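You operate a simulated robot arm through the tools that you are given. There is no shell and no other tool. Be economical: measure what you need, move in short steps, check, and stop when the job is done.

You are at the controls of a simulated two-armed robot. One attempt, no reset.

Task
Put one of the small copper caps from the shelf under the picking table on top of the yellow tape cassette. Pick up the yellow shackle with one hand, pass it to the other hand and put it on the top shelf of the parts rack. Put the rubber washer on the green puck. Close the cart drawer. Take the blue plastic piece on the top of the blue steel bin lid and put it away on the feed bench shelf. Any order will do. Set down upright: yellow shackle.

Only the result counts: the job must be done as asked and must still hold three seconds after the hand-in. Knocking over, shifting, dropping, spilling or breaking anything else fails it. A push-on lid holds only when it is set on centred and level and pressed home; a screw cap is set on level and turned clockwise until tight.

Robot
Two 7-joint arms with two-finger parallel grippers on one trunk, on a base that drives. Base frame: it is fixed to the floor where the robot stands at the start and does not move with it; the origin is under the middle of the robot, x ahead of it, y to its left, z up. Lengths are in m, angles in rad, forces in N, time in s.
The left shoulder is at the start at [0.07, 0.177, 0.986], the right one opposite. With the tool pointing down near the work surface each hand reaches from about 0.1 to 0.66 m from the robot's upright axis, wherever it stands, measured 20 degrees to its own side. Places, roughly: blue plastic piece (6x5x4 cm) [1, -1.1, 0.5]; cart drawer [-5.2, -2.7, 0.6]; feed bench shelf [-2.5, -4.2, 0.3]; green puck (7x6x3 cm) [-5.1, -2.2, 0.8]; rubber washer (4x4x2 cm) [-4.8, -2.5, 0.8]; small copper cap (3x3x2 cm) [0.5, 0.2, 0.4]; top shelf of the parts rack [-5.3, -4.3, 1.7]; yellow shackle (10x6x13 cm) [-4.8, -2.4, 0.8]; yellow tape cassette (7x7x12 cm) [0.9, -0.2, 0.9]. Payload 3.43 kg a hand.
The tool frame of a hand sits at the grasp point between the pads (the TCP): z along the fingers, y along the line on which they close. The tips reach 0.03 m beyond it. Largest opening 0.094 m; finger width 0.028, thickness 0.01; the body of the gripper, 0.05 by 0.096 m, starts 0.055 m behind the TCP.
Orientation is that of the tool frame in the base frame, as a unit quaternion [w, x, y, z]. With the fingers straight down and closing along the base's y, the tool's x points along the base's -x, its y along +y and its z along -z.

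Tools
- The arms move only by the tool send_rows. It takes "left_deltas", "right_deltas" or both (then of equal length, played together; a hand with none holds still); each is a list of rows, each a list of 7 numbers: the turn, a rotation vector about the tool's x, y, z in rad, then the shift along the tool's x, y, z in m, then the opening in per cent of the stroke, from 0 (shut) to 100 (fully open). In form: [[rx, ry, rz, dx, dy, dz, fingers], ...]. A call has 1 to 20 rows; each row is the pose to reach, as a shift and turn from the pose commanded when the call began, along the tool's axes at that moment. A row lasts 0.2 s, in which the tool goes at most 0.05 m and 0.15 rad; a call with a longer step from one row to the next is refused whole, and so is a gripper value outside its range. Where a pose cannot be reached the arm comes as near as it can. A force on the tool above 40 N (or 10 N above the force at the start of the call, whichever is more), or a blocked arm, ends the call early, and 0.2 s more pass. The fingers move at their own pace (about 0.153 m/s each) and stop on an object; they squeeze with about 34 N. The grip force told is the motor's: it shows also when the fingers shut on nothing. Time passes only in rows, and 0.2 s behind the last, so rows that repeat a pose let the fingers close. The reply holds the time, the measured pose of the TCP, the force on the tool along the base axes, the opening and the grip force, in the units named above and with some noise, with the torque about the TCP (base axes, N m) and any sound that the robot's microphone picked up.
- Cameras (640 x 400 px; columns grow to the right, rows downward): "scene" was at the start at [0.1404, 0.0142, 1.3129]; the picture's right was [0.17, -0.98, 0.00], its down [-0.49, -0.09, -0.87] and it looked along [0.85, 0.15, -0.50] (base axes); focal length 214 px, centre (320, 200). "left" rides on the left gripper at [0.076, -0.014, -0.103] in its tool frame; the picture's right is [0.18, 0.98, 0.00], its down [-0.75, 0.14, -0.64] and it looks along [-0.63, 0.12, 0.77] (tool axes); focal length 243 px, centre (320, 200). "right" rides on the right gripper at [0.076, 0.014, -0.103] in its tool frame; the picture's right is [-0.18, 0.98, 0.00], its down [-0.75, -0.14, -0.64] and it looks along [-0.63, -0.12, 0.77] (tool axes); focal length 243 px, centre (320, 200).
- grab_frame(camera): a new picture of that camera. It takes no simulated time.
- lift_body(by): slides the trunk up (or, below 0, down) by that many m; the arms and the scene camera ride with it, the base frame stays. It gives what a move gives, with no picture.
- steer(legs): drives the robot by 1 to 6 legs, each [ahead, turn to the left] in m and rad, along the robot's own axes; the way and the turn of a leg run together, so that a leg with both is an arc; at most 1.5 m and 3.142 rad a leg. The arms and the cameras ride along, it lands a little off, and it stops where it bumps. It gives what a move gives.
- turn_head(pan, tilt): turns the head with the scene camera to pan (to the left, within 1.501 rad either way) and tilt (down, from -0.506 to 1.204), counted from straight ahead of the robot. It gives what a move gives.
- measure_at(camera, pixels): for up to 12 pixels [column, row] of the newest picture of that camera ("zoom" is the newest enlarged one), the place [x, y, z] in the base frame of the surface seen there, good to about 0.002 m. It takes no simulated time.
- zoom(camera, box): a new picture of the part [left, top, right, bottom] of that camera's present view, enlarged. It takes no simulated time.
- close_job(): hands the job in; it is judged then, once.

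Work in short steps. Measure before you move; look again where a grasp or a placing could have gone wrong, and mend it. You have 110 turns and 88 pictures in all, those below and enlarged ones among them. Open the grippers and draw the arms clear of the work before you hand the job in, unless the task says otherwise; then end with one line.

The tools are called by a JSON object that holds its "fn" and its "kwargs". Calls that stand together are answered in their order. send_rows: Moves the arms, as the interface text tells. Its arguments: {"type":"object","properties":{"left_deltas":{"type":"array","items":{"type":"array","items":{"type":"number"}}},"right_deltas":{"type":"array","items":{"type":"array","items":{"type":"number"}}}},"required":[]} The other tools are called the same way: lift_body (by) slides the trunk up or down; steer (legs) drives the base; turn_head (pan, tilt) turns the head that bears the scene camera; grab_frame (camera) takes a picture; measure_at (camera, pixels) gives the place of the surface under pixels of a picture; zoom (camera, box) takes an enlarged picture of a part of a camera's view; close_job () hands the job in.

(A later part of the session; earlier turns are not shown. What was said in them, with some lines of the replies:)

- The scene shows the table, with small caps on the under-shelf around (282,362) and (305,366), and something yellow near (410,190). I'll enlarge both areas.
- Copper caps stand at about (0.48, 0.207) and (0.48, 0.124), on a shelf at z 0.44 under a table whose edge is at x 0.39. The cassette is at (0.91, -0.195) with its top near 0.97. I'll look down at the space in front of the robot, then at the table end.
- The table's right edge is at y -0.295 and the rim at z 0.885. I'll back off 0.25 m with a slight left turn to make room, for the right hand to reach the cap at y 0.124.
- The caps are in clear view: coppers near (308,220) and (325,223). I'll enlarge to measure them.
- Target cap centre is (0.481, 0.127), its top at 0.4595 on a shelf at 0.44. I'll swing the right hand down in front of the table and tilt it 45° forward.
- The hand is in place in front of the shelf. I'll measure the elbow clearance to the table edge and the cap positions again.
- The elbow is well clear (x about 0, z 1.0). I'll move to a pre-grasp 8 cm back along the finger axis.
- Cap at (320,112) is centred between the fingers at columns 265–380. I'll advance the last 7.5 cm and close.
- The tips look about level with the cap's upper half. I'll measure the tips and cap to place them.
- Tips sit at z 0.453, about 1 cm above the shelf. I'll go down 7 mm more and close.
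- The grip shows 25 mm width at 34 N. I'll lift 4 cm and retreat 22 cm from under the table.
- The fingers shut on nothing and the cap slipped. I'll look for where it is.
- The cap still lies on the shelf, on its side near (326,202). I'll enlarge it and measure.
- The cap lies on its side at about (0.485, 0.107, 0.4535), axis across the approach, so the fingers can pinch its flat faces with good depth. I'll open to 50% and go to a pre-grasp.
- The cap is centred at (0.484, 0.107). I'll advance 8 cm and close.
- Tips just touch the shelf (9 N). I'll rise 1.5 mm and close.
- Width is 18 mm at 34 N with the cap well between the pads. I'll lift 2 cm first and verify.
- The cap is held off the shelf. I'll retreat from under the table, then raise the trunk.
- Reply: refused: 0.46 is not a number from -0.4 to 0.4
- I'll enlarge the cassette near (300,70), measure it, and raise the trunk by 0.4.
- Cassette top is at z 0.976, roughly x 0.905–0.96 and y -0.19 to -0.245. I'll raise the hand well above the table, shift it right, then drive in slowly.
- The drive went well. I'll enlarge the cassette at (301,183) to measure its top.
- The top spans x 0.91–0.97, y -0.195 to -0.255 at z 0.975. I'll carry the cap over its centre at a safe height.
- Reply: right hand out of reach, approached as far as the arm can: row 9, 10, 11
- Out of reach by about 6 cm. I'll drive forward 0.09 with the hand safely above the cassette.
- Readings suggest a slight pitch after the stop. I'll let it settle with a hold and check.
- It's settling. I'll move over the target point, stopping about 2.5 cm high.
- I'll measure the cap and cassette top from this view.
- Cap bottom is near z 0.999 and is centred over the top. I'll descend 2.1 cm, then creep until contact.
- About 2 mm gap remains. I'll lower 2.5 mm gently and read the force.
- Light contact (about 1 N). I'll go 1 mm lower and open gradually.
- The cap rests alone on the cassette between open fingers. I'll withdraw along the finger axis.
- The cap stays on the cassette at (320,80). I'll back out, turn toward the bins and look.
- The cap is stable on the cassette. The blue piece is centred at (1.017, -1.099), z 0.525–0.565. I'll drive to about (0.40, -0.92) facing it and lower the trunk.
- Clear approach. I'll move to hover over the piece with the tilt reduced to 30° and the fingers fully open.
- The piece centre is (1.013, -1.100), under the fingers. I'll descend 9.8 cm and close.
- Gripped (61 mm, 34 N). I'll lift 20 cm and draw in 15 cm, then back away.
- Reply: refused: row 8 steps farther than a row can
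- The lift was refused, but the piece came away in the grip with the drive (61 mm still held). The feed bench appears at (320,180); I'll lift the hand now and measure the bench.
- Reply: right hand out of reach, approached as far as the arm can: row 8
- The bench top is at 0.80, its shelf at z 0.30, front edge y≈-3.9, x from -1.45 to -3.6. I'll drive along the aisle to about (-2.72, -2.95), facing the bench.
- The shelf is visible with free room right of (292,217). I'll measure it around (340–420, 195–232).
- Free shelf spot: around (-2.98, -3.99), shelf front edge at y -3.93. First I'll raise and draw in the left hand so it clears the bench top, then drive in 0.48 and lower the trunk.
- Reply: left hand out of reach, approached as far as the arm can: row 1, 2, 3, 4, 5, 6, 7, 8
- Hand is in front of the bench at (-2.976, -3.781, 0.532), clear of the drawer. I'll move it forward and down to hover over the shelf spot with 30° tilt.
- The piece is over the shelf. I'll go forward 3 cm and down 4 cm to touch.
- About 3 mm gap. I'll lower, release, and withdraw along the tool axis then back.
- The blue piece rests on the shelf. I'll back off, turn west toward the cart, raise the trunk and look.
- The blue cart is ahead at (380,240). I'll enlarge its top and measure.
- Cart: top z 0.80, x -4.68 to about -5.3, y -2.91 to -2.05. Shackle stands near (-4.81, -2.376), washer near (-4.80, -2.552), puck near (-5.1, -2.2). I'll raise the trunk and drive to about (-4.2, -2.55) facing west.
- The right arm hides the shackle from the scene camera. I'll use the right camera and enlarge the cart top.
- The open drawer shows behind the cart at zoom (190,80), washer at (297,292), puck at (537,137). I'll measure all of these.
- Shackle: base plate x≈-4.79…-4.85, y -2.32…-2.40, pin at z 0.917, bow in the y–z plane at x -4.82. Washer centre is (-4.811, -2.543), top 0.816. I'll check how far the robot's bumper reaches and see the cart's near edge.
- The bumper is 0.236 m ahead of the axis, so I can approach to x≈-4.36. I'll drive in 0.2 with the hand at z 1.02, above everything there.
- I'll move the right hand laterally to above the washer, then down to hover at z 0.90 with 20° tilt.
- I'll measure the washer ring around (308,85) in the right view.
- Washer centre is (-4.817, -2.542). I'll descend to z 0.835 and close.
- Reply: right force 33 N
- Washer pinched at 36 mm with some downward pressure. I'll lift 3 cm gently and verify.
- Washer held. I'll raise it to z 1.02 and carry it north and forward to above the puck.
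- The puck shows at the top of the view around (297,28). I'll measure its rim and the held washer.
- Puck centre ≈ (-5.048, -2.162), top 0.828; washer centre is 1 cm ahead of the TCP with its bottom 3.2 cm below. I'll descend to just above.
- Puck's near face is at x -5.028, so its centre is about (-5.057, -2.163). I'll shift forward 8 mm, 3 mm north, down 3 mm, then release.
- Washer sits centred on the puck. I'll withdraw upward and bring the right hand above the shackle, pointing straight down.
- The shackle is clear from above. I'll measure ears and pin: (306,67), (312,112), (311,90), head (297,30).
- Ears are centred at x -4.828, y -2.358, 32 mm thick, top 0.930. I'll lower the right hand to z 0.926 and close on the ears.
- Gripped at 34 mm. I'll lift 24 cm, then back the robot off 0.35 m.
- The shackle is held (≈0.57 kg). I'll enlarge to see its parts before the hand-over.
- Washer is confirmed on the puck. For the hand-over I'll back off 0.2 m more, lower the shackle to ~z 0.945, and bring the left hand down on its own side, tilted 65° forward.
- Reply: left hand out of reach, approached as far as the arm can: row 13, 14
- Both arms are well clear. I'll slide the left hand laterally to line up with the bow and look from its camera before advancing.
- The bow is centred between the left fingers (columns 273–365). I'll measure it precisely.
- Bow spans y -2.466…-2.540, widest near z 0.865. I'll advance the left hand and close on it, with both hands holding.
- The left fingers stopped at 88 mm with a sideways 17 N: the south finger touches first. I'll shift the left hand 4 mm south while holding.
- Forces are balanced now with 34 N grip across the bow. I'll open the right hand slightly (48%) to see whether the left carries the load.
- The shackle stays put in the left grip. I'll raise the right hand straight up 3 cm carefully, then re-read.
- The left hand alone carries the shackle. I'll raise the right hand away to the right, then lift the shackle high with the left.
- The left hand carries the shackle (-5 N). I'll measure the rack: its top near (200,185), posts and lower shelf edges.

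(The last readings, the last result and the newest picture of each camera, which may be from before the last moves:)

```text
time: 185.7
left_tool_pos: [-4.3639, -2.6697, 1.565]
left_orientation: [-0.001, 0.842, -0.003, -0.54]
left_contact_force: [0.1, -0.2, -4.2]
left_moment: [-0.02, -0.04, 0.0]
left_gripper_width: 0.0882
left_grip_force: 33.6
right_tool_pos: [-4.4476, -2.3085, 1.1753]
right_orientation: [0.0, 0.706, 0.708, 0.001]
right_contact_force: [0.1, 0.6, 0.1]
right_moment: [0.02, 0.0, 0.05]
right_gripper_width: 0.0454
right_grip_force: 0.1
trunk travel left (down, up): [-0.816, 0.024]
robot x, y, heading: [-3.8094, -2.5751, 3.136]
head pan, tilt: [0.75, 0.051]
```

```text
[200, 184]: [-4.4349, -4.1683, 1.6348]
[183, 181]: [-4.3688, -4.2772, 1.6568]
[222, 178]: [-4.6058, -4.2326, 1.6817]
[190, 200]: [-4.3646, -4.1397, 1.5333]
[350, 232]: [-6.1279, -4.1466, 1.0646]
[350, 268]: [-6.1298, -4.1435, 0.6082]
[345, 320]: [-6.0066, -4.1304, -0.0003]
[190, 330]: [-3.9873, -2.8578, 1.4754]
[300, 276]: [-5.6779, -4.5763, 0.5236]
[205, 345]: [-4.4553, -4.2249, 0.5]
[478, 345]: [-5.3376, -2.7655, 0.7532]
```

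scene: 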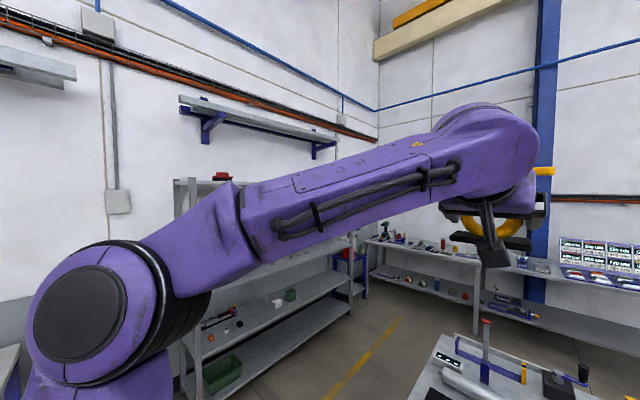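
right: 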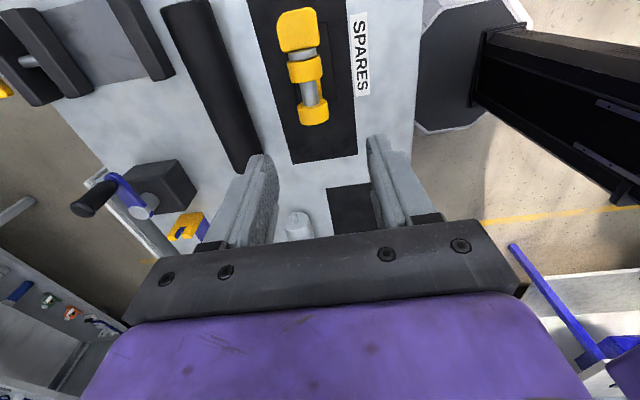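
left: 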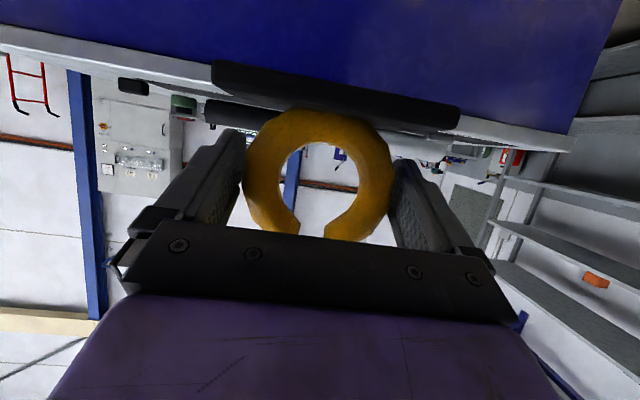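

Rack: front y≈-4.14, x -4.37 to -6.13, top shelf about z 1.64–1.65. I'll draw in and raise the right hand (its camera will view the top shelf), raise the trunk fully, then drive down the aisle.

{"fn": "send_rows", "kwargs": {"right_deltas": [[0, 0, 0.143, 0, 0.015, -0.036, 48], [0, 0, 0.286, 0, 0.03, -0.073, 48], [0, 0, 0.428, 0, 0.046, -0.109, 48], [0, 0, 0.571, 0, 0.062, -0.145, 48], [0, 0, 0.714, 0, 0.077, -0.182, 48], [0, 0, 0.857, 0, 0.093, -0.218, 48], [0, 0, 1.0, 0, 0.108, -0.255, 48], [0, 0, 1.142, 0, 0.124, -0.291, 48], [0, 0, 1.285, 0, 0.139, -0.327, 48], [0, 0, 1.428, 0, 0.155, -0.364, 48], [0, 0, 1.571, 0, 0.17, -0.4, 48]]}}

{"fn": "lift_body", "kwargs": {"by": 0.022}}

{"fn": "steer", "kwargs": {"legs": [[0, 1.008], [1.05, 0], [0, -1.005], [0.55, 0], [0, 1.571]]}}

{"fn": "grab_frame", "kwargs": {"camera": "right"}}

```text
time: 188.1
left_tool_pos: [-4.3585, -2.6695, 1.5673]
left_orientation: [-0.002, 0.841, -0.003, -0.541]
left_contact_force: [0.1, 0.4, -5.9]
left_moment: [-0.01, -0.01, 0.01]
left_gripper_width: 0.0881
left_grip_force: 33.6
right_tool_pos: [-4.2445, -2.3311, 1.5018]
right_orientation: [-0.004, 1.0, 0.017, -0.001]
right_contact_force: [0.7, -0.9, 0.6]
right_moment: [0.06, 0.02, -0.02]
right_gripper_width: 0.0449
right_grip_force: 0.0
right hand out of reach, approached as far as the arm can: row 9, 10, 11
trunk travel left (down, up): [-0.816, 0.024]
robot x, y, heading: [-3.8103, -2.5727, 3.139]
head pan, tilt: [0.75, 0.051]
```

```text
time: 188.8
left_tool_pos: [-4.3632, -2.6703, 1.5891]
left_orientation: [-0.002, 0.841, -0.003, -0.541]
left_contact_force: [0.9, -0.2, -6.4]
left_moment: [-0.02, -0.02, -0.02]
left_gripper_width: 0.0883
left_grip_force: 34.0
right_tool_pos: [-4.2468, -2.3314, 1.5235]
right_orientation: [-0.004, 1.0, 0.019, 0.0]
right_contact_force: [-0.7, 1.2, 0.2]
right_moment: [-0.01, -0.02, 0.03]
right_gripper_width: 0.0449
right_grip_force: 0.0
trunk travel left (down, up): [-0.838, 0.002]
robot x, y, heading: [-3.8127, -2.574, 3.133]
head pan, tilt: [0.75, 0.051]
```

```text
time: 205.9
left_tool_pos: [-4.8285, -3.9963, 1.5877]
left_orientation: [0.384, 0.592, 0.599, -0.378]
left_contact_force: [-0.3, 0.5, -4.9]
left_moment: [0.02, -0.03, 0.0]
left_gripper_width: 0.0882
left_grip_force: 33.8
right_tool_pos: [-5.1691, -3.8883, 1.5224]
right_orientation: [-0.003, 0.685, 0.728, -0.002]
right_contact_force: [0.3, 0.1, 0.0]
right_moment: [-0.03, 0.02, 0.02]
right_gripper_width: 0.0451
right_grip_force: 0.0
trunk travel left (down, up): [-0.838, 0.002]
robot x, y, heading: [-4.9317, -3.4428, -1.555]
head pan, tilt: [0.75, 0.051]
```

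```text
14 pictures are left
```

right: 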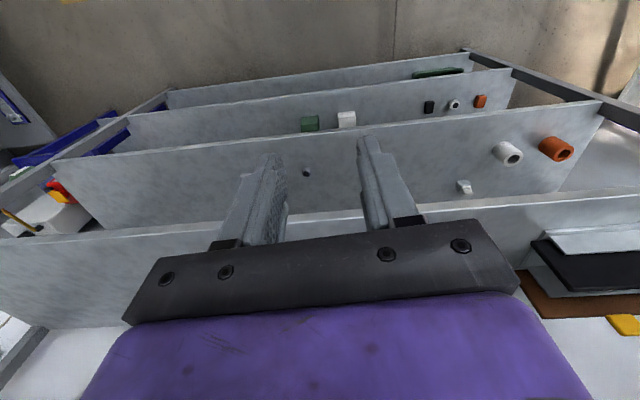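

The top shelf shows around rows 200–325, free on the left (west) and with items at the right (540+). I'll measure it.

{"fn": "measure_at", "kwargs": {"camera": "right", "pixels": [[130, 225], [130, 240], [100, 270], [60, 300], [440, 205], [470, 220], [500, 240], [555, 235], [535, 260], [500, 270], [20, 250], [540, 290]]}}

```text
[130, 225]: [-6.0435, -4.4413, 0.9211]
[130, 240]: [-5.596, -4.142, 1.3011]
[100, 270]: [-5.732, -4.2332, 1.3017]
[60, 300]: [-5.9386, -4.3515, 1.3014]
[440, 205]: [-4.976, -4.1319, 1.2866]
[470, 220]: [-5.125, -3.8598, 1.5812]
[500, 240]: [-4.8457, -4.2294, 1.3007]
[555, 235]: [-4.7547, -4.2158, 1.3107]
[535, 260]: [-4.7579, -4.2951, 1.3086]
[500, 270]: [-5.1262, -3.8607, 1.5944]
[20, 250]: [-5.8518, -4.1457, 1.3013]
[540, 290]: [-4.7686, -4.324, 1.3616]
```

That was the 1.30 shelf; the top one should be near z 1.70. I'll raise the left hand and use its camera to see the top shelf.

{"fn": "send_rows", "kwargs": {"left_deltas": [[0, 0, 0, -0.025, 0.012, -0.026, 0], [0, 0, 0, -0.05, 0.023, -0.052, 0], [0, 0, 0, -0.075, 0.035, -0.078, 0], [0, 0, 0, -0.1, 0.047, -0.104, 0], [0, 0, 0, -0.125, 0.058, -0.13, 0], [0, 0, 0, -0.149, 0.07, -0.156, 0], [0, 0, 0, -0.149, 0.07, -0.156, 0]]}}

{"fn": "grab_frame", "kwargs": {"camera": "left"}}

```text
time: 207.5
left_tool_pos: [-4.7583, -3.9179, 1.7535]
left_orientation: [0.384, 0.591, 0.599, -0.379]
left_contact_force: [0.1, -0.2, -6.4]
left_moment: [0.03, -0.05, -0.03]
left_gripper_width: 0.0883
left_grip_force: 33.2
left hand out of reach, approached as far as the arm can: row 5, 6, 7
right_tool_pos: [-5.1673, -3.8883, 1.5233]
right_orientation: [-0.003, 0.685, 0.728, -0.003]
right_contact_force: [0.3, -0.1, 0.4]
right_moment: [0.02, 0.04, 0.01]
right_gripper_width: 0.0454
right_grip_force: 0.1
trunk travel left (down, up): [-0.838, 0.002]
robot x, y, heading: [-4.9341, -3.4428, -1.547]
head pan, tilt: [0.75, 0.051]
```

```text
13 pictures are left
```

left: 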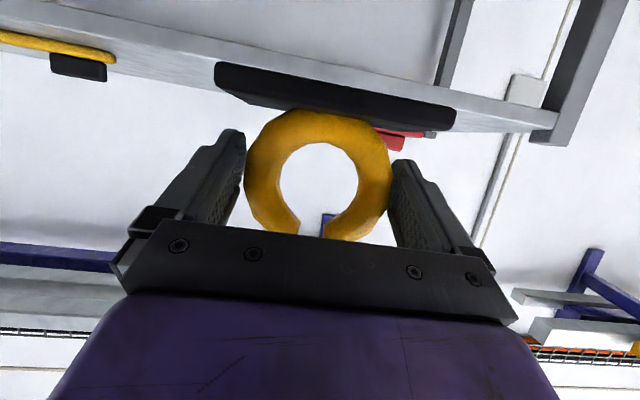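

The top shelf's edge runs from (130,50) to (550,125), with a red item at (405,138) and a yellow/black one at the left. I'll measure these.

{"fn": "measure_at", "kwargs": {"camera": "left", "pixels": [[180, 45], [180, 58], [180, 75], [200, 88], [480, 105], [480, 120], [510, 128], [405, 140], [430, 133], [80, 70], [60, 45], [150, 85]]}}

```text
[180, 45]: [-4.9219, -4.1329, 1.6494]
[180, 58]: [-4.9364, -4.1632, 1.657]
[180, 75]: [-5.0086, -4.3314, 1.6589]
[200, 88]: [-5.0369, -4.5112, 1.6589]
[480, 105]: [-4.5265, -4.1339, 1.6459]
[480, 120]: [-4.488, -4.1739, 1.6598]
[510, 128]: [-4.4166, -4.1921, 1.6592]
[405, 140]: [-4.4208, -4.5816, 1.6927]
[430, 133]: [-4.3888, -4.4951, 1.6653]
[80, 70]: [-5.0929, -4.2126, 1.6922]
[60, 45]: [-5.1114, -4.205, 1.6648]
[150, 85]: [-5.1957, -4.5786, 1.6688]
```

Top shelf surface is z 1.659 with front edge y -4.133; x≈-4.92 to -4.7 looks free, a yellow item lies at x -5.1 and something red near -4.6. First I'll tuck the right hand low and close so it won't meet the rack, and shift the left hand 8 cm west.

{"fn": "send_rows", "kwargs": {"right_deltas": [[0, 0, 0, 0.007, 0, 0.045, 48], [0, 0, 0, 0.013, 0, 0.09, 48], [0, 0, 0, 0.02, 0, 0.135, 48], [0, 0, 0, 0.027, 0, 0.18, 48], [0, 0, 0, 0.033, 0, 0.225, 48], [0, 0, 0, 0.04, 0, 0.27, 48], [0, 0, 0, 0.047, 0, 0.315, 48], [0, 0, 0, 0.053, 0, 0.36, 48], [0, 0, 0, 0.06, 0, 0.405, 48], [0, 0, 0, 0.067, 0, 0.45, 48], [0, 0, 0, 0.073, 0, 0.495, 48], [0, 0, 0, 0.08, 0, 0.54, 48], [0, 0, 0, 0.087, 0, 0.585, 48], [0, 0, 0, 0.093, 0, 0.63, 48], [0, 0, 0, 0.1, 0, 0.675, 48], [0, 0, 0, 0.107, 0, 0.72, 48], [0, 0, 0, 0.113, 0, 0.76, 48], [0, 0, 0, 0.12, 0, 0.8, 48]], "left_deltas": [[0, 0, 0, 0, -0.01, 0, 0], [0, 0, 0, 0, -0.02, 0, 0], [0, 0, 0, 0, -0.03, 0, 0], [0, 0, 0, 0, -0.04, 0, 0], [0, 0, 0, 0, -0.05, 0, 0], [0, 0, 0, 0, -0.06, 0, 0], [0, 0, 0, 0, -0.07, 0, 0], [0, 0, 0, 0, -0.08, 0, 0], [0, 0, 0, 0, -0.08, 0, 0], [0, 0, 0, 0, -0.08, 0, 0], [0, 0, 0, 0, -0.08, 0, 0], [0, 0, 0, 0, -0.08, 0, 0], [0, 0, 0, 0, -0.08, 0, 0], [0, 0, 0, 0, -0.08, 0, 0], [0, 0, 0, 0, -0.08, 0, 0], [0, 0, 0, 0, -0.08, 0, 0], [0, 0, 0, 0, -0.08, 0, 0], [0, 0, 0, 0, -0.08, 0, 0]]}}

{"fn": "grab_frame", "kwargs": {"camera": "left"}}

```text
time: 211.3
left_tool_pos: [-4.8383, -3.9157, 1.7411]
left_orientation: [0.385, 0.591, 0.6, -0.378]
left_contact_force: [0.4, -0.4, -5.4]
left_moment: [0.02, -0.04, 0.01]
left_gripper_width: 0.0882
left_grip_force: 34.0
left hand out of reach, approached as far as the arm can: row 5, 6, 7, 8, 9, 10, 11, 12, 13, 14, 15, 16, 17, 18
right_tool_pos: [-5.1803, -3.7669, 0.7197]
right_orientation: [-0.003, 0.685, 0.728, -0.004]
right_contact_force: [0.4, -0.1, 0.3]
right_moment: [0.0, -0.02, -0.01]
right_gripper_width: 0.0452
right_grip_force: 0.1
right hand out of reach, approached as far as the arm can: row 2, 3, 4, 5, 6, 7, 8, 9
trunk travel left (down, up): [-0.838, 0.002]
robot x, y, heading: [-4.9335, -3.4436, -1.552]
head pan, tilt: [0.75, 0.051]
```

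```text
12 pictures are left
```

left: 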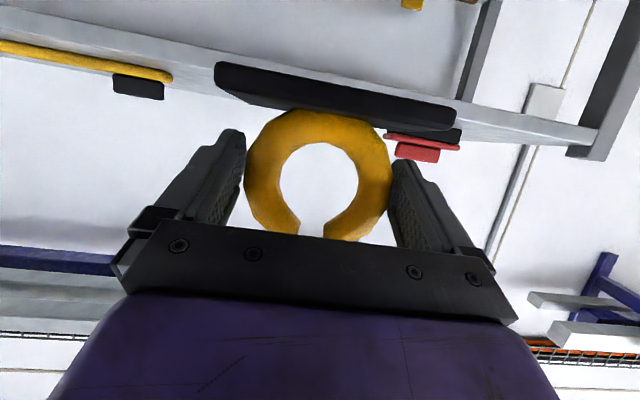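

Now the red item is clear at (390–460,130–160). I'll measure both neighbours.

{"fn": "measure_at", "kwargs": {"camera": "left", "pixels": [[415, 152], [400, 135], [450, 135], [455, 148], [163, 92], [170, 75], [140, 85], [200, 88], [480, 125], [465, 105], [390, 142]]}}

```text
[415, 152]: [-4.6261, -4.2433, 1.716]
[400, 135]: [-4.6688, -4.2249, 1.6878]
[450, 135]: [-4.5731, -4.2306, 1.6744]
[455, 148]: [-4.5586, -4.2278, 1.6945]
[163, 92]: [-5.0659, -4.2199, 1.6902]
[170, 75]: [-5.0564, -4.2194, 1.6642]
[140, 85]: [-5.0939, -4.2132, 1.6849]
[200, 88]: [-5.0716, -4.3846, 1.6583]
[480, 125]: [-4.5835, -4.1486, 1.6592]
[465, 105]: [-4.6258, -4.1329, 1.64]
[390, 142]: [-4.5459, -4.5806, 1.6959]
```

Free space on the shelf lies between x -5.05 and -4.69. I'll check with the scene camera that nothing sits there behind the edge.

{"fn": "turn_head", "kwargs": {"pan": 0.0, "tilt": -0.1}}

{"fn": "grab_frame", "kwargs": {"camera": "scene"}}

```text
time: 212.4
left_tool_pos: [-4.8368, -3.9148, 1.7406]
left_orientation: [0.385, 0.59, 0.6, -0.378]
left_contact_force: [0.3, 0.1, -5.3]
left_moment: [0.04, -0.02, 0.06]
left_gripper_width: 0.0882
left_grip_force: 33.5
right_tool_pos: [-5.1805, -3.7684, 0.721]
right_orientation: [-0.003, 0.685, 0.728, -0.002]
right_contact_force: [0.7, 1.1, 0.5]
right_moment: [0.01, -0.04, -0.02]
right_gripper_width: 0.0451
right_grip_force: 0.0
trunk travel left (down, up): [-0.838, 0.002]
robot x, y, heading: [-4.9323, -3.4431, -1.556]
head pan, tilt: [0.0, -0.099]
```

```text
11 pictures are left
```

scene: 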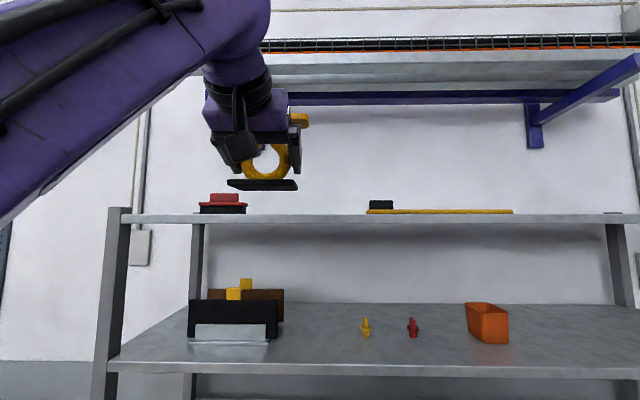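

The shelf space is empty between (247) and (366). I'll measure the wall-mounted shelf above (row 60–100) for clearance.

{"fn": "measure_at", "kwargs": {"camera": "scene", "pixels": [[400, 97], [400, 62], [400, 85], [300, 85], [535, 140], [310, 216], [240, 185], [262, 190]]}}

```text
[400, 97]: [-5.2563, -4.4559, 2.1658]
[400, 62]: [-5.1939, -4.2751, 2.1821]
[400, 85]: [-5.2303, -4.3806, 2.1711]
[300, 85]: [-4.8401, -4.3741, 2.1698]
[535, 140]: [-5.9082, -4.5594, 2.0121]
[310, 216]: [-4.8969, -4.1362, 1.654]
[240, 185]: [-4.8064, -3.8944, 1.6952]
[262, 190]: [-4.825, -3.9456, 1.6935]
```

Plenty of headroom (2.17). I'll drive forward 0.24 m with the shackle 3 cm above the shelf.

{"fn": "steer", "kwargs": {"legs": [[0.24, 0]]}}

{"fn": "send_rows", "kwargs": {"left_deltas": [[0, 0, 0, -0.004, 0, 0.013, 0], [0, 0, 0, -0.002, 0, 0.027, 0], [0, 0, 0, 0.004, 0, 0.035, 0], [0, 0, 0, 0.004, 0, 0.035, 0]]}}

{"fn": "zoom", "kwargs": {"camera": "scene", "box": [140, 60, 396, 220]}}

```text
time: 214.2
left_tool_pos: [-4.8368, -4.1536, 1.7418]
left_orientation: [0.385, 0.592, 0.597, -0.381]
left_contact_force: [0.0, -0.2, -6.4]
left_moment: [0.01, -0.02, 0.01]
left_gripper_width: 0.0885
left_grip_force: 34.1
right_tool_pos: [-5.1794, -4.0063, 0.7205]
right_orientation: [-0.002, 0.688, 0.726, -0.004]
right_contact_force: [0.3, 0.1, 0.0]
right_moment: [-0.01, -0.01, 0.0]
right_gripper_width: 0.0452
right_grip_force: 0.1
trunk travel left (down, up): [-0.838, 0.002]
robot x, y, heading: [-4.9329, -3.6864, -1.563]
head pan, tilt: [0.0, -0.099]
```

```text
time: 215.2
left_tool_pos: [-4.8354, -4.186, 1.7227]
left_orientation: [0.384, 0.592, 0.597, -0.381]
left_contact_force: [-0.3, 0.4, -5.8]
left_moment: [0.05, -0.05, -0.06]
left_gripper_width: 0.0885
left_grip_force: 34.2
left hand out of reach, approached as far as the arm can: row 1
right_tool_pos: [-5.179, -4.0082, 0.7216]
right_orientation: [-0.003, 0.688, 0.726, -0.004]
right_contact_force: [-0.5, 0.0, -0.1]
right_moment: [-0.04, 0.01, 0.04]
right_gripper_width: 0.0453
right_grip_force: 0.1
trunk travel left (down, up): [-0.838, 0.002]
robot x, y, heading: [-4.931, -3.6885, -1.56]
head pan, tilt: [0.0, -0.099]
```

```text
2.50 times, centred on (268, 140) of scene
```

zoom: 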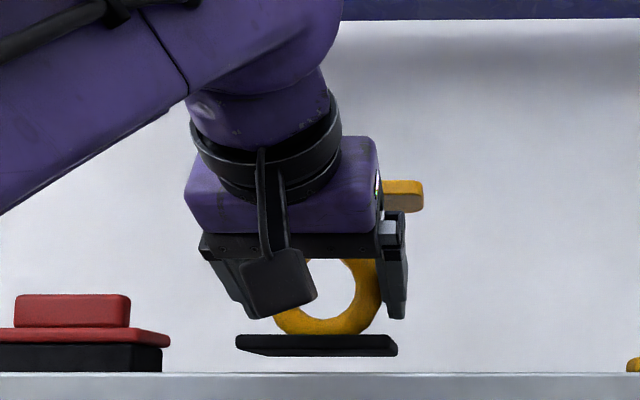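

Base is ~1.5 cm above the shelf, fully inboard. I'll go forward 8 mm and down 12 mm, then creep to contact.

{"fn": "send_rows", "kwargs": {"left_deltas": [[0, 0, 0, 0.0038, 0, 0.0062, 0], [0, 0, 0, 0.0076, 0, 0.0123, 0], [0, 0, 0, 0.0076, 0, 0.0123, 0], [0, 0, 0, 0.0076, 0, 0.0123, 0]]}}

{"fn": "send_rows", "kwargs": {"left_deltas": [[0, 0, 0, 0.0009, 0, 0.0004, 0], [0, 0, 0, 0.0018, 0, 0.0008, 0], [0, 0, 0, 0.0018, 0, 0.0008, 0]]}}

```text
time: 216.2
left_tool_pos: [-4.8369, -4.1952, 1.7108]
left_orientation: [0.384, 0.592, 0.598, -0.379]
left_contact_force: [-0.1, 0.3, -5.9]
left_moment: [0.04, -0.02, -0.01]
left_gripper_width: 0.0884
left_grip_force: 34.3
right_tool_pos: [-5.18, -4.0081, 0.7209]
right_orientation: [-0.003, 0.688, 0.726, -0.002]
right_contact_force: [0.7, -0.1, 1.0]
right_moment: [-0.01, 0.02, -0.03]
right_gripper_width: 0.0451
right_grip_force: 0.0
trunk travel left (down, up): [-0.838, 0.002]
robot x, y, heading: [-4.9331, -3.6869, -1.562]
head pan, tilt: [0.0, -0.099]
```

```text
time: 217.0
left_tool_pos: [-4.8357, -4.1957, 1.7082]
left_orientation: [0.384, 0.593, 0.598, -0.379]
left_contact_force: [0.1, -0.1, -5.7]
left_moment: [0.03, -0.02, -0.03]
left_gripper_width: 0.0884
left_grip_force: 33.7
right_tool_pos: [-5.1788, -4.0075, 0.7214]
right_orientation: [-0.003, 0.688, 0.726, -0.001]
right_contact_force: [-0.3, -0.3, 0.2]
right_moment: [0.0, -0.01, 0.0]
right_gripper_width: 0.045
right_grip_force: 0.0
trunk travel left (down, up): [-0.838, 0.002]
robot x, y, heading: [-4.933, -3.684, -1.562]
head pan, tilt: [0.0, -0.099]
```

No contact yet at z 1.708. I'll creep 3 mm more.

{"fn": "send_rows", "kwargs": {"left_deltas": [[0, 0, 0, 0.0009, 0, 0.0004, 0], [0, 0, 0, 0.0018, 0, 0.0008, 0], [0, 0, 0, 0.0018, 0, 0.0008, 0]]}}

{"fn": "zoom", "kwargs": {"camera": "scene", "box": [204, 140, 332, 220]}}

```text
time: 217.8
left_tool_pos: [-4.8356, -4.1952, 1.7077]
left_orientation: [0.383, 0.593, 0.598, -0.38]
left_contact_force: [0.1, -1.1, -2.0]
left_moment: [0.13, 0.11, 0.05]
left_gripper_width: 0.0883
left_grip_force: 34.1
right_tool_pos: [-5.1791, -4.0072, 0.7204]
right_orientation: [-0.003, 0.687, 0.726, -0.002]
right_contact_force: [-0.1, -0.2, -0.8]
right_moment: [-0.01, -0.03, 0.0]
right_gripper_width: 0.0453
right_grip_force: 0.0
trunk travel left (down, up): [-0.838, 0.002]
robot x, y, heading: [-4.9312, -3.6852, -1.56]
head pan, tilt: [0.0, -0.099]
```

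```text
5.00 times, centred on (268, 180) of scene
```

zoom: 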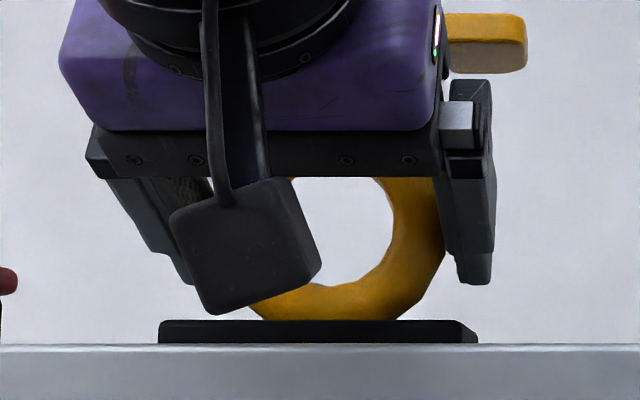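

Contact made (load dropped to 2 N). I'll press 0.5 mm more, open fully, and check before withdrawing.

{"fn": "send_rows", "kwargs": {"left_deltas": [[0, 0, 0, 0.0006, 0, 0.0003, 0], [0, 0, 0, 0.0006, 0, 0.0003, 0], [0, 0, 0, 0.0006, 0, 0.0003, 97], [0, 0, 0, 0.0006, 0, 0.0003, 100], [0, 0, 0, 0.0006, 0, 0.0003, 100]]}}

```text
time: 219.0
left_tool_pos: [-4.8357, -4.1927, 1.7061]
left_orientation: [0.385, 0.592, 0.597, -0.381]
left_contact_force: [-0.2, -0.1, 0.2]
left_moment: [0.02, -0.01, -0.02]
left_gripper_width: 0.0938
left_grip_force: 0.1
right_tool_pos: [-5.1799, -4.008, 0.7205]
right_orientation: [-0.003, 0.688, 0.726, -0.003]
right_contact_force: [0.7, 0.3, 0.9]
right_moment: [0.01, 0.0, 0.0]
right_gripper_width: 0.0451
right_grip_force: 0.2
trunk travel left (down, up): [-0.838, 0.002]
robot x, y, heading: [-4.9285, -3.6875, -1.563]
head pan, tilt: [0.0, -0.099]
```

Released with no side force. I'll draw the left hand straight back 8 cm.

{"fn": "send_rows", "kwargs": {"left_deltas": [[0, 0, 0, 0.0042, 0, -0.0091, 100], [0, 0, 0, 0.0125, 0, -0.0273, 100], [0, 0, 0, 0.0229, 0, -0.05, 100], [0, 0, 0, 0.0333, 0, -0.0727, 100], [0, 0, 0, 0.0333, 0, -0.0727, 100]]}}

{"fn": "grab_frame", "kwargs": {"camera": "scene"}}

```text
time: 220.2
left_tool_pos: [-4.8389, -4.1155, 1.7071]
left_orientation: [0.384, 0.592, 0.598, -0.38]
left_contact_force: [0.4, 1.1, 0.6]
left_moment: [0.0, 0.01, -0.01]
left_gripper_width: 0.0939
left_grip_force: 0.1
right_tool_pos: [-5.1796, -4.0077, 0.7212]
right_orientation: [-0.001, 0.688, 0.726, -0.002]
right_contact_force: [-0.5, -0.2, 0.0]
right_moment: [0.01, 0.03, 0.0]
right_gripper_width: 0.0452
right_grip_force: 0.1
trunk travel left (down, up): [-0.838, 0.002]
robot x, y, heading: [-4.9256, -3.6806, -1.56]
head pan, tilt: [0.0, -0.099]
```

```text
8 pictures are left
```

scene: 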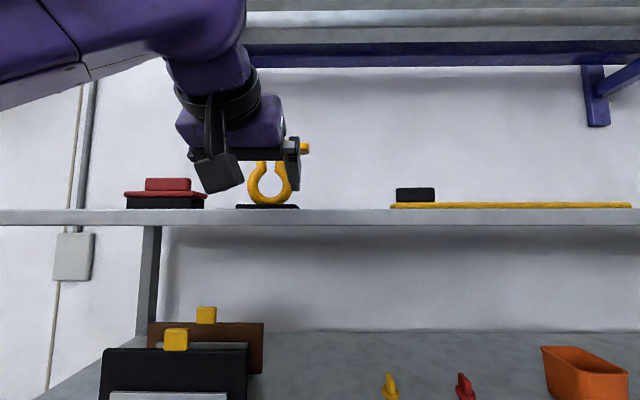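

The shackle stands upright on the top shelf. Next the drawer: its front is at x≈-5.34, y -2.50…-2.875, open toward the west. I'll drive around the cart's southwest corner to face it from the west.

{"fn": "steer", "kwargs": {"legs": [[-0.17, 0], [0, -1.58], [0.57, 0], [0, -0.915], [0.82, 0], [0, -2.226]]}}

{"fn": "turn_head", "kwargs": {"pan": 0.2, "tilt": 0.75}}

{"fn": "grab_frame", "kwargs": {"camera": "scene"}}

```text
time: 239.9
left_tool_pos: [-5.5659, -2.7838, 1.7069]
left_orientation: [0.541, -0.001, 0.841, 0.001]
left_contact_force: [0.7, -1.0, 0.2]
left_moment: [0.0, -0.01, 0.0]
left_gripper_width: 0.094
left_grip_force: 0.0
right_tool_pos: [-5.6768, -3.1232, 0.7197]
right_orientation: [0.0, -0.022, 1.0, -0.003]
right_contact_force: [-0.6, -0.5, 0.5]
right_moment: [-0.02, 0.02, -0.01]
right_gripper_width: 0.0452
right_grip_force: 0.1
trunk travel left (down, up): [-0.838, 0.002]
robot x, y, heading: [-5.9955, -2.8697, 0.003]
head pan, tilt: [0.0, -0.099]
```

```text
time: 241.1
left_tool_pos: [-5.5657, -2.7838, 1.7059]
left_orientation: [0.54, 0.0, 0.842, 0.001]
left_contact_force: [-0.2, 0.3, 0.3]
left_moment: [0.01, 0.01, 0.0]
left_gripper_width: 0.094
left_grip_force: 0.0
right_tool_pos: [-5.6765, -3.1244, 0.7197]
right_orientation: [0.0, -0.023, 1.0, -0.003]
right_contact_force: [0.3, 0.1, 0.2]
right_moment: [0.02, 0.03, 0.02]
right_gripper_width: 0.045
right_grip_force: 0.1
trunk travel left (down, up): [-0.838, 0.002]
robot x, y, heading: [-5.9971, -2.8709, 0.003]
head pan, tilt: [0.201, 0.75]
```

```text
7 pictures are left
```

scene: 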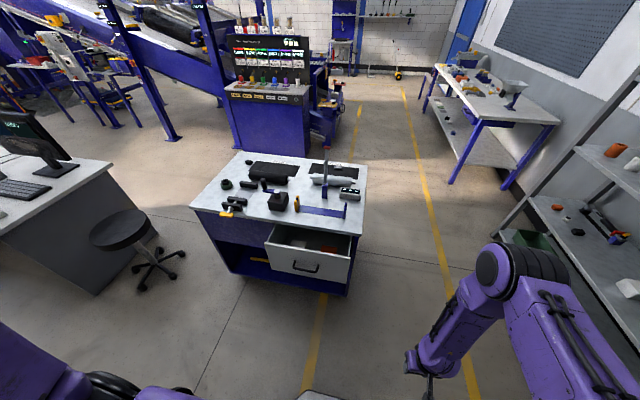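

The drawer front shows at (265–350, 243–285) with a handle at (305,268). I'll measure it and the cart's west face.

{"fn": "measure_at", "kwargs": {"camera": "scene", "pixels": [[270, 250], [340, 268], [285, 258], [305, 267], [320, 275], [305, 283], [200, 212], [358, 234], [275, 228], [300, 250], [240, 225], [355, 270]]}}

```text
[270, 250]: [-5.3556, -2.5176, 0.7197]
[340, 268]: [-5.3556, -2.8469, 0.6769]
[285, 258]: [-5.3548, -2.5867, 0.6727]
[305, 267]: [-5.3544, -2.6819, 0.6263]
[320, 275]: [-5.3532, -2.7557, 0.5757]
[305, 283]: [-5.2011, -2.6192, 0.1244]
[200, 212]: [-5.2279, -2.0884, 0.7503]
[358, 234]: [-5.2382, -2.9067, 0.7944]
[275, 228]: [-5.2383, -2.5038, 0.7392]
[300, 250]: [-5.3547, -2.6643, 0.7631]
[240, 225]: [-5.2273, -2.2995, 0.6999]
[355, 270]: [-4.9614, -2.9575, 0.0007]
```

Drawer face is at x -5.355 and the cart face at -5.228, so about 12 cm to push. I'll lower the trunk and bring the closed left hand in front of the panel at z 0.715, above the handle.

{"fn": "lift_body", "kwargs": {"by": -0.4}}

{"fn": "send_rows", "kwargs": {"left_deltas": [[0, 0, 0, 0.0346, 0.006, 0.0257, 0], [0, 0, 0, 0.0693, 0.012, 0.0515, 0], [0, 0, 0, 0.1039, 0.018, 0.0772, 0], [0, 0, 0, 0.1385, 0.024, 0.103, 0], [0, 0, 0, 0.1731, 0.03, 0.1287, 0], [0, 0, 0, 0.2078, 0.036, 0.1545, 0], [0, 0, 0, 0.2424, 0.042, 0.1802, 0], [0, 0, 0, 0.277, 0.048, 0.2059, 0], [0, 0, 0, 0.3117, 0.054, 0.2317, 0], [0, 0, 0, 0.3463, 0.06, 0.2574, 0], [0, 0, 0, 0.3809, 0.066, 0.2832, 0], [0, 0, 0, 0.4155, 0.072, 0.3089, 0], [0, 0, 0, 0.4502, 0.078, 0.3347, 0], [0, 0, 0, 0.4848, 0.084, 0.3604, 0], [0, 0, 0, 0.4848, 0.084, 0.3604, 0]]}}

{"fn": "grab_frame", "kwargs": {"camera": "scene"}}

```text
time: 244.9
left_tool_pos: [-5.5665, -2.783, 1.3065]
left_orientation: [0.541, 0.0, 0.841, 0.0]
left_contact_force: [0.4, 0.0, -0.2]
left_moment: [0.02, -0.01, 0.0]
left_gripper_width: 0.0939
left_grip_force: 0.1
right_tool_pos: [-5.6756, -3.124, 0.3209]
right_orientation: [0.0, -0.022, 1.0, -0.004]
right_contact_force: [0.4, 0.3, -0.3]
right_moment: [0.01, -0.03, 0.02]
right_gripper_width: 0.0448
right_grip_force: 0.2
trunk travel left (down, up): [-0.438, 0.402]
robot x, y, heading: [-5.9944, -2.8728, -0.001]
head pan, tilt: [0.201, 0.75]
```

```text
time: 248.1
left_tool_pos: [-5.4418, -2.6974, 0.7151]
left_orientation: [0.54, -0.001, 0.841, 0.001]
left_contact_force: [-0.7, -0.4, 0.6]
left_moment: [-0.03, 0.01, 0.0]
left_gripper_width: 0.0
left_grip_force: 33.3
right_tool_pos: [-5.6764, -3.1231, 0.3204]
right_orientation: [0.0, -0.023, 1.0, -0.003]
right_contact_force: [-0.8, 0.4, 0.0]
right_moment: [-0.05, 0.01, -0.01]
right_gripper_width: 0.0449
right_grip_force: 0.1
trunk travel left (down, up): [-0.438, 0.402]
robot x, y, heading: [-5.9928, -2.8722, 0.004]
head pan, tilt: [0.201, 0.75]
```

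```text
6 pictures are left
```

scene: 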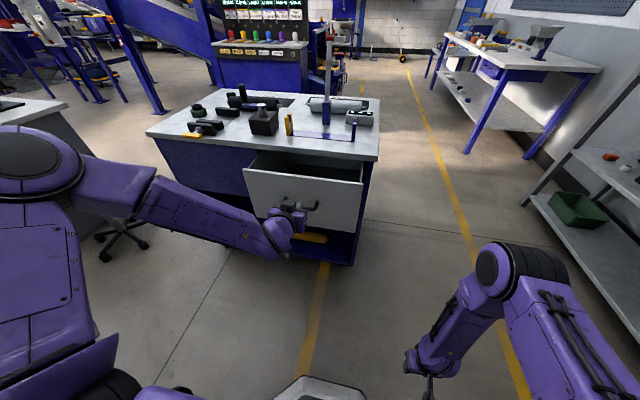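

The closed hand is in front of the panel. I'll push forward in 1.8 cm steps; the force limit will stop me.

{"fn": "send_rows", "kwargs": {"left_deltas": [[0, 0, 0, -0.0075, 0, 0.0164, 0], [0, 0, 0, -0.015, 0, 0.0327, 0], [0, 0, 0, -0.0225, 0, 0.0491, 0], [0, 0, 0, -0.03, 0, 0.0654, 0], [0, 0, 0, -0.0374, 0, 0.0818, 0], [0, 0, 0, -0.0449, 0, 0.0982, 0], [0, 0, 0, -0.0524, 0, 0.1145, 0], [0, 0, 0, -0.0599, 0, 0.1309, 0], [0, 0, 0, -0.0674, 0, 0.1472, 0], [0, 0, 0, -0.0732, 0, 0.16, 0]]}}

```text
time: 250.4
left_tool_pos: [-5.2712, -2.6974, 0.7154]
left_orientation: [0.538, 0.001, 0.843, -0.001]
left_contact_force: [-21.8, 2.7, 5.8]
left_moment: [-0.1, -0.21, 0.11]
left_gripper_width: 0.0
left_grip_force: 33.1
right_tool_pos: [-5.678, -3.1235, 0.3222]
right_orientation: [0.002, -0.023, 1.0, -0.003]
right_contact_force: [-0.1, -0.4, 0.7]
right_moment: [0.0, -0.01, 0.0]
right_gripper_width: 0.0453
right_grip_force: 0.0
trunk travel left (down, up): [-0.438, 0.402]
robot x, y, heading: [-5.9963, -2.874, 0.002]
head pan, tilt: [0.201, 0.75]
stopped in row 10 (left hand): the force on the tool passed its limit (the readings are from after the stop); the commanded pose is now the measured one
```

The force limit was reached with the tip near x -5.238: likely closed. I'll draw the hand back and check.

{"fn": "send_rows", "kwargs": {"left_deltas": [[0, 0, 0, 0.0166, 0, -0.0364, 0], [0, 0, 0, 0.033, 0, -0.0727, 0], [0, 0, 0, 0.05, 0, -0.109, 0], [0, 0, 0, 0.066, 0, -0.1454, 0], [0, 0, 0, 0.066, 0.04, -0.1454, 0], [0, 0, 0, 0.066, 0.08, -0.1454, 0], [0, 0, 0, 0.066, 0.12, -0.1454, 0]]}}

{"fn": "grab_frame", "kwargs": {"camera": "scene"}}

{"fn": "measure_at", "kwargs": {"camera": "scene", "pixels": [[340, 200], [330, 185], [280, 190], [260, 175], [360, 200], [220, 170], [376, 175], [300, 175], [160, 140], [355, 160]]}}

```text
time: 252.0
left_tool_pos: [-5.4282, -2.5772, 0.7149]
left_orientation: [0.537, 0.0, 0.844, -0.001]
left_contact_force: [0.6, -0.9, -0.2]
left_moment: [0.01, -0.04, 0.01]
left_gripper_width: 0.0002
left_grip_force: 33.0
right_tool_pos: [-5.6777, -3.1232, 0.3213]
right_orientation: [0.0, -0.025, 1.0, -0.005]
right_contact_force: [0.3, -1.0, 0.0]
right_moment: [0.0, 0.0, -0.01]
right_gripper_width: 0.045
right_grip_force: 0.1
trunk travel left (down, up): [-0.438, 0.402]
robot x, y, heading: [-5.9966, -2.8705, 0.002]
head pan, tilt: [0.201, 0.75]
```

```text
5 pictures are left
```

scene: 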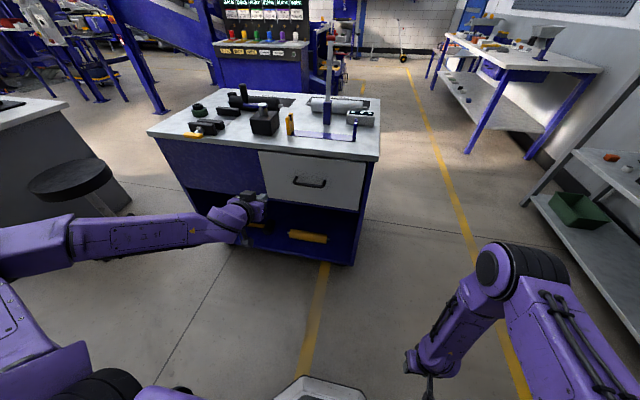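

```text
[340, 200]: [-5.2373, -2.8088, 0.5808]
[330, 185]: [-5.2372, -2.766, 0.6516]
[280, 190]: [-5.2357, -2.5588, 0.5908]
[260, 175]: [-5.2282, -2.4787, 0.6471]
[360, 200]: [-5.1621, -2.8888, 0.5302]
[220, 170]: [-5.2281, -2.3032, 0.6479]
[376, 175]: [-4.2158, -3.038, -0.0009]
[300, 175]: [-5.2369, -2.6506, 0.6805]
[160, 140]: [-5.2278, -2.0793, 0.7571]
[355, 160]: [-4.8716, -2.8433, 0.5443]
```

Drawer face is at -5.237, the neighbouring panel at -5.228. I'll push once more to confirm it's at its stop.

{"fn": "send_rows", "kwargs": {"left_deltas": [[0, 0, 0, 0, -0.05, 0, 0], [0, 0, 0, 0, -0.1, 0, 0], [0, 0, 0, -0.02, -0.1, 0.0436, 0], [0, 0, 0, -0.04, -0.1, 0.0873, 0], [0, 0, 0, -0.058, -0.1, 0.1265, 0], [0, 0, 0, -0.064, -0.1, 0.139, 0], [0, 0, 0, -0.068, -0.1, 0.148, 0], [0, 0, 0, -0.0715, -0.1, 0.156, 0], [0, 0, 0, -0.075, -0.1, 0.164, 0]]}}

```text
time: 253.7
left_tool_pos: [-5.2716, -2.6795, 0.7142]
left_orientation: [0.535, 0.001, 0.845, -0.001]
left_contact_force: [-26.4, 1.5, 6.8]
left_moment: [-0.14, -0.21, 0.05]
left_gripper_width: 0.0001
left_grip_force: 33.0
right_tool_pos: [-5.678, -3.1223, 0.323]
right_orientation: [0.002, -0.026, 1.0, -0.003]
right_contact_force: [0.1, -0.6, 0.2]
right_moment: [-0.01, -0.01, -0.02]
right_gripper_width: 0.0452
right_grip_force: 0.1
trunk travel left (down, up): [-0.438, 0.402]
robot x, y, heading: [-5.9966, -2.8708, 0.008]
head pan, tilt: [0.201, 0.75]
stopped in row 8 (left hand): the force on the tool passed its limit (the readings are from after the stop); the commanded pose is now the measured one
```

It stops at the same point, so the drawer is fully closed. I'll withdraw, open the gripper, back the robot off and take a last look at the cart.

{"fn": "send_rows", "kwargs": {"left_deltas": [[0, 0, 0, 0.0166, 0, -0.0364, 0], [0, 0, 0, 0.033, 0, -0.0727, 0], [0, 0, 0, 0.05, 0, -0.109, 40], [0, 0, 0, 0.066, 0, -0.1454, 100], [0, 0, 0, 0.066, 0, -0.1454, 100]]}}

{"fn": "steer", "kwargs": {"legs": [[-0.25, 0]]}}

{"fn": "zoom", "kwargs": {"camera": "scene", "box": [150, 60, 406, 220]}}

```text
time: 254.9
left_tool_pos: [-5.4262, -2.6799, 0.7118]
left_orientation: [0.533, 0.001, 0.846, 0.0]
left_contact_force: [0.4, -0.1, -0.2]
left_moment: [0.02, 0.0, 0.0]
left_gripper_width: 0.0942
left_grip_force: 0.1
right_tool_pos: [-5.676, -3.1228, 0.3203]
right_orientation: [0.0, -0.025, 1.0, -0.004]
right_contact_force: [-0.6, 1.4, 0.2]
right_moment: [0.01, -0.01, 0.0]
right_gripper_width: 0.0449
right_grip_force: 0.1
trunk travel left (down, up): [-0.438, 0.402]
robot x, y, heading: [-5.9977, -2.8712, 0.002]
head pan, tilt: [0.201, 0.75]
```

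```text
time: 256.7
left_tool_pos: [-5.6779, -2.6799, 0.7116]
left_orientation: [0.533, 0.0, 0.846, 0.0]
left_contact_force: [-0.2, -0.2, -0.4]
left_moment: [-0.01, 0.0, -0.02]
left_gripper_width: 0.094
left_grip_force: 0.1
right_tool_pos: [-5.927, -3.1235, 0.3208]
right_orientation: [0.0, -0.026, 1.0, -0.003]
right_contact_force: [0.6, -0.6, -0.1]
right_moment: [-0.01, -0.01, -0.02]
right_gripper_width: 0.0451
right_grip_force: 0.1
trunk travel left (down, up): [-0.438, 0.402]
robot x, y, heading: [-6.2496, -2.8723, 0.01]
head pan, tilt: [0.201, 0.75]
```

```text
2.50 times, centred on (278, 140) of scene
```

zoom: 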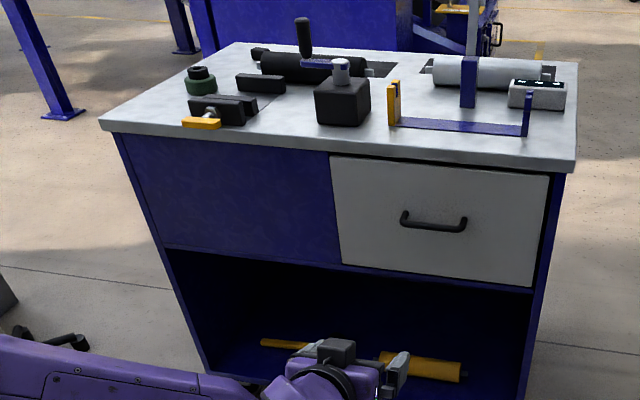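

The drawer is shut, the washer sits on the puck, both hands are empty and clear. I'll hand the job in.

{"fn": "close_job", "kwargs": {}}

```text
The job is handed in.
```

I handed the job in with all five tasks done; the copper cap is lying on its side, not upright, on top of the yellow tape cassette.
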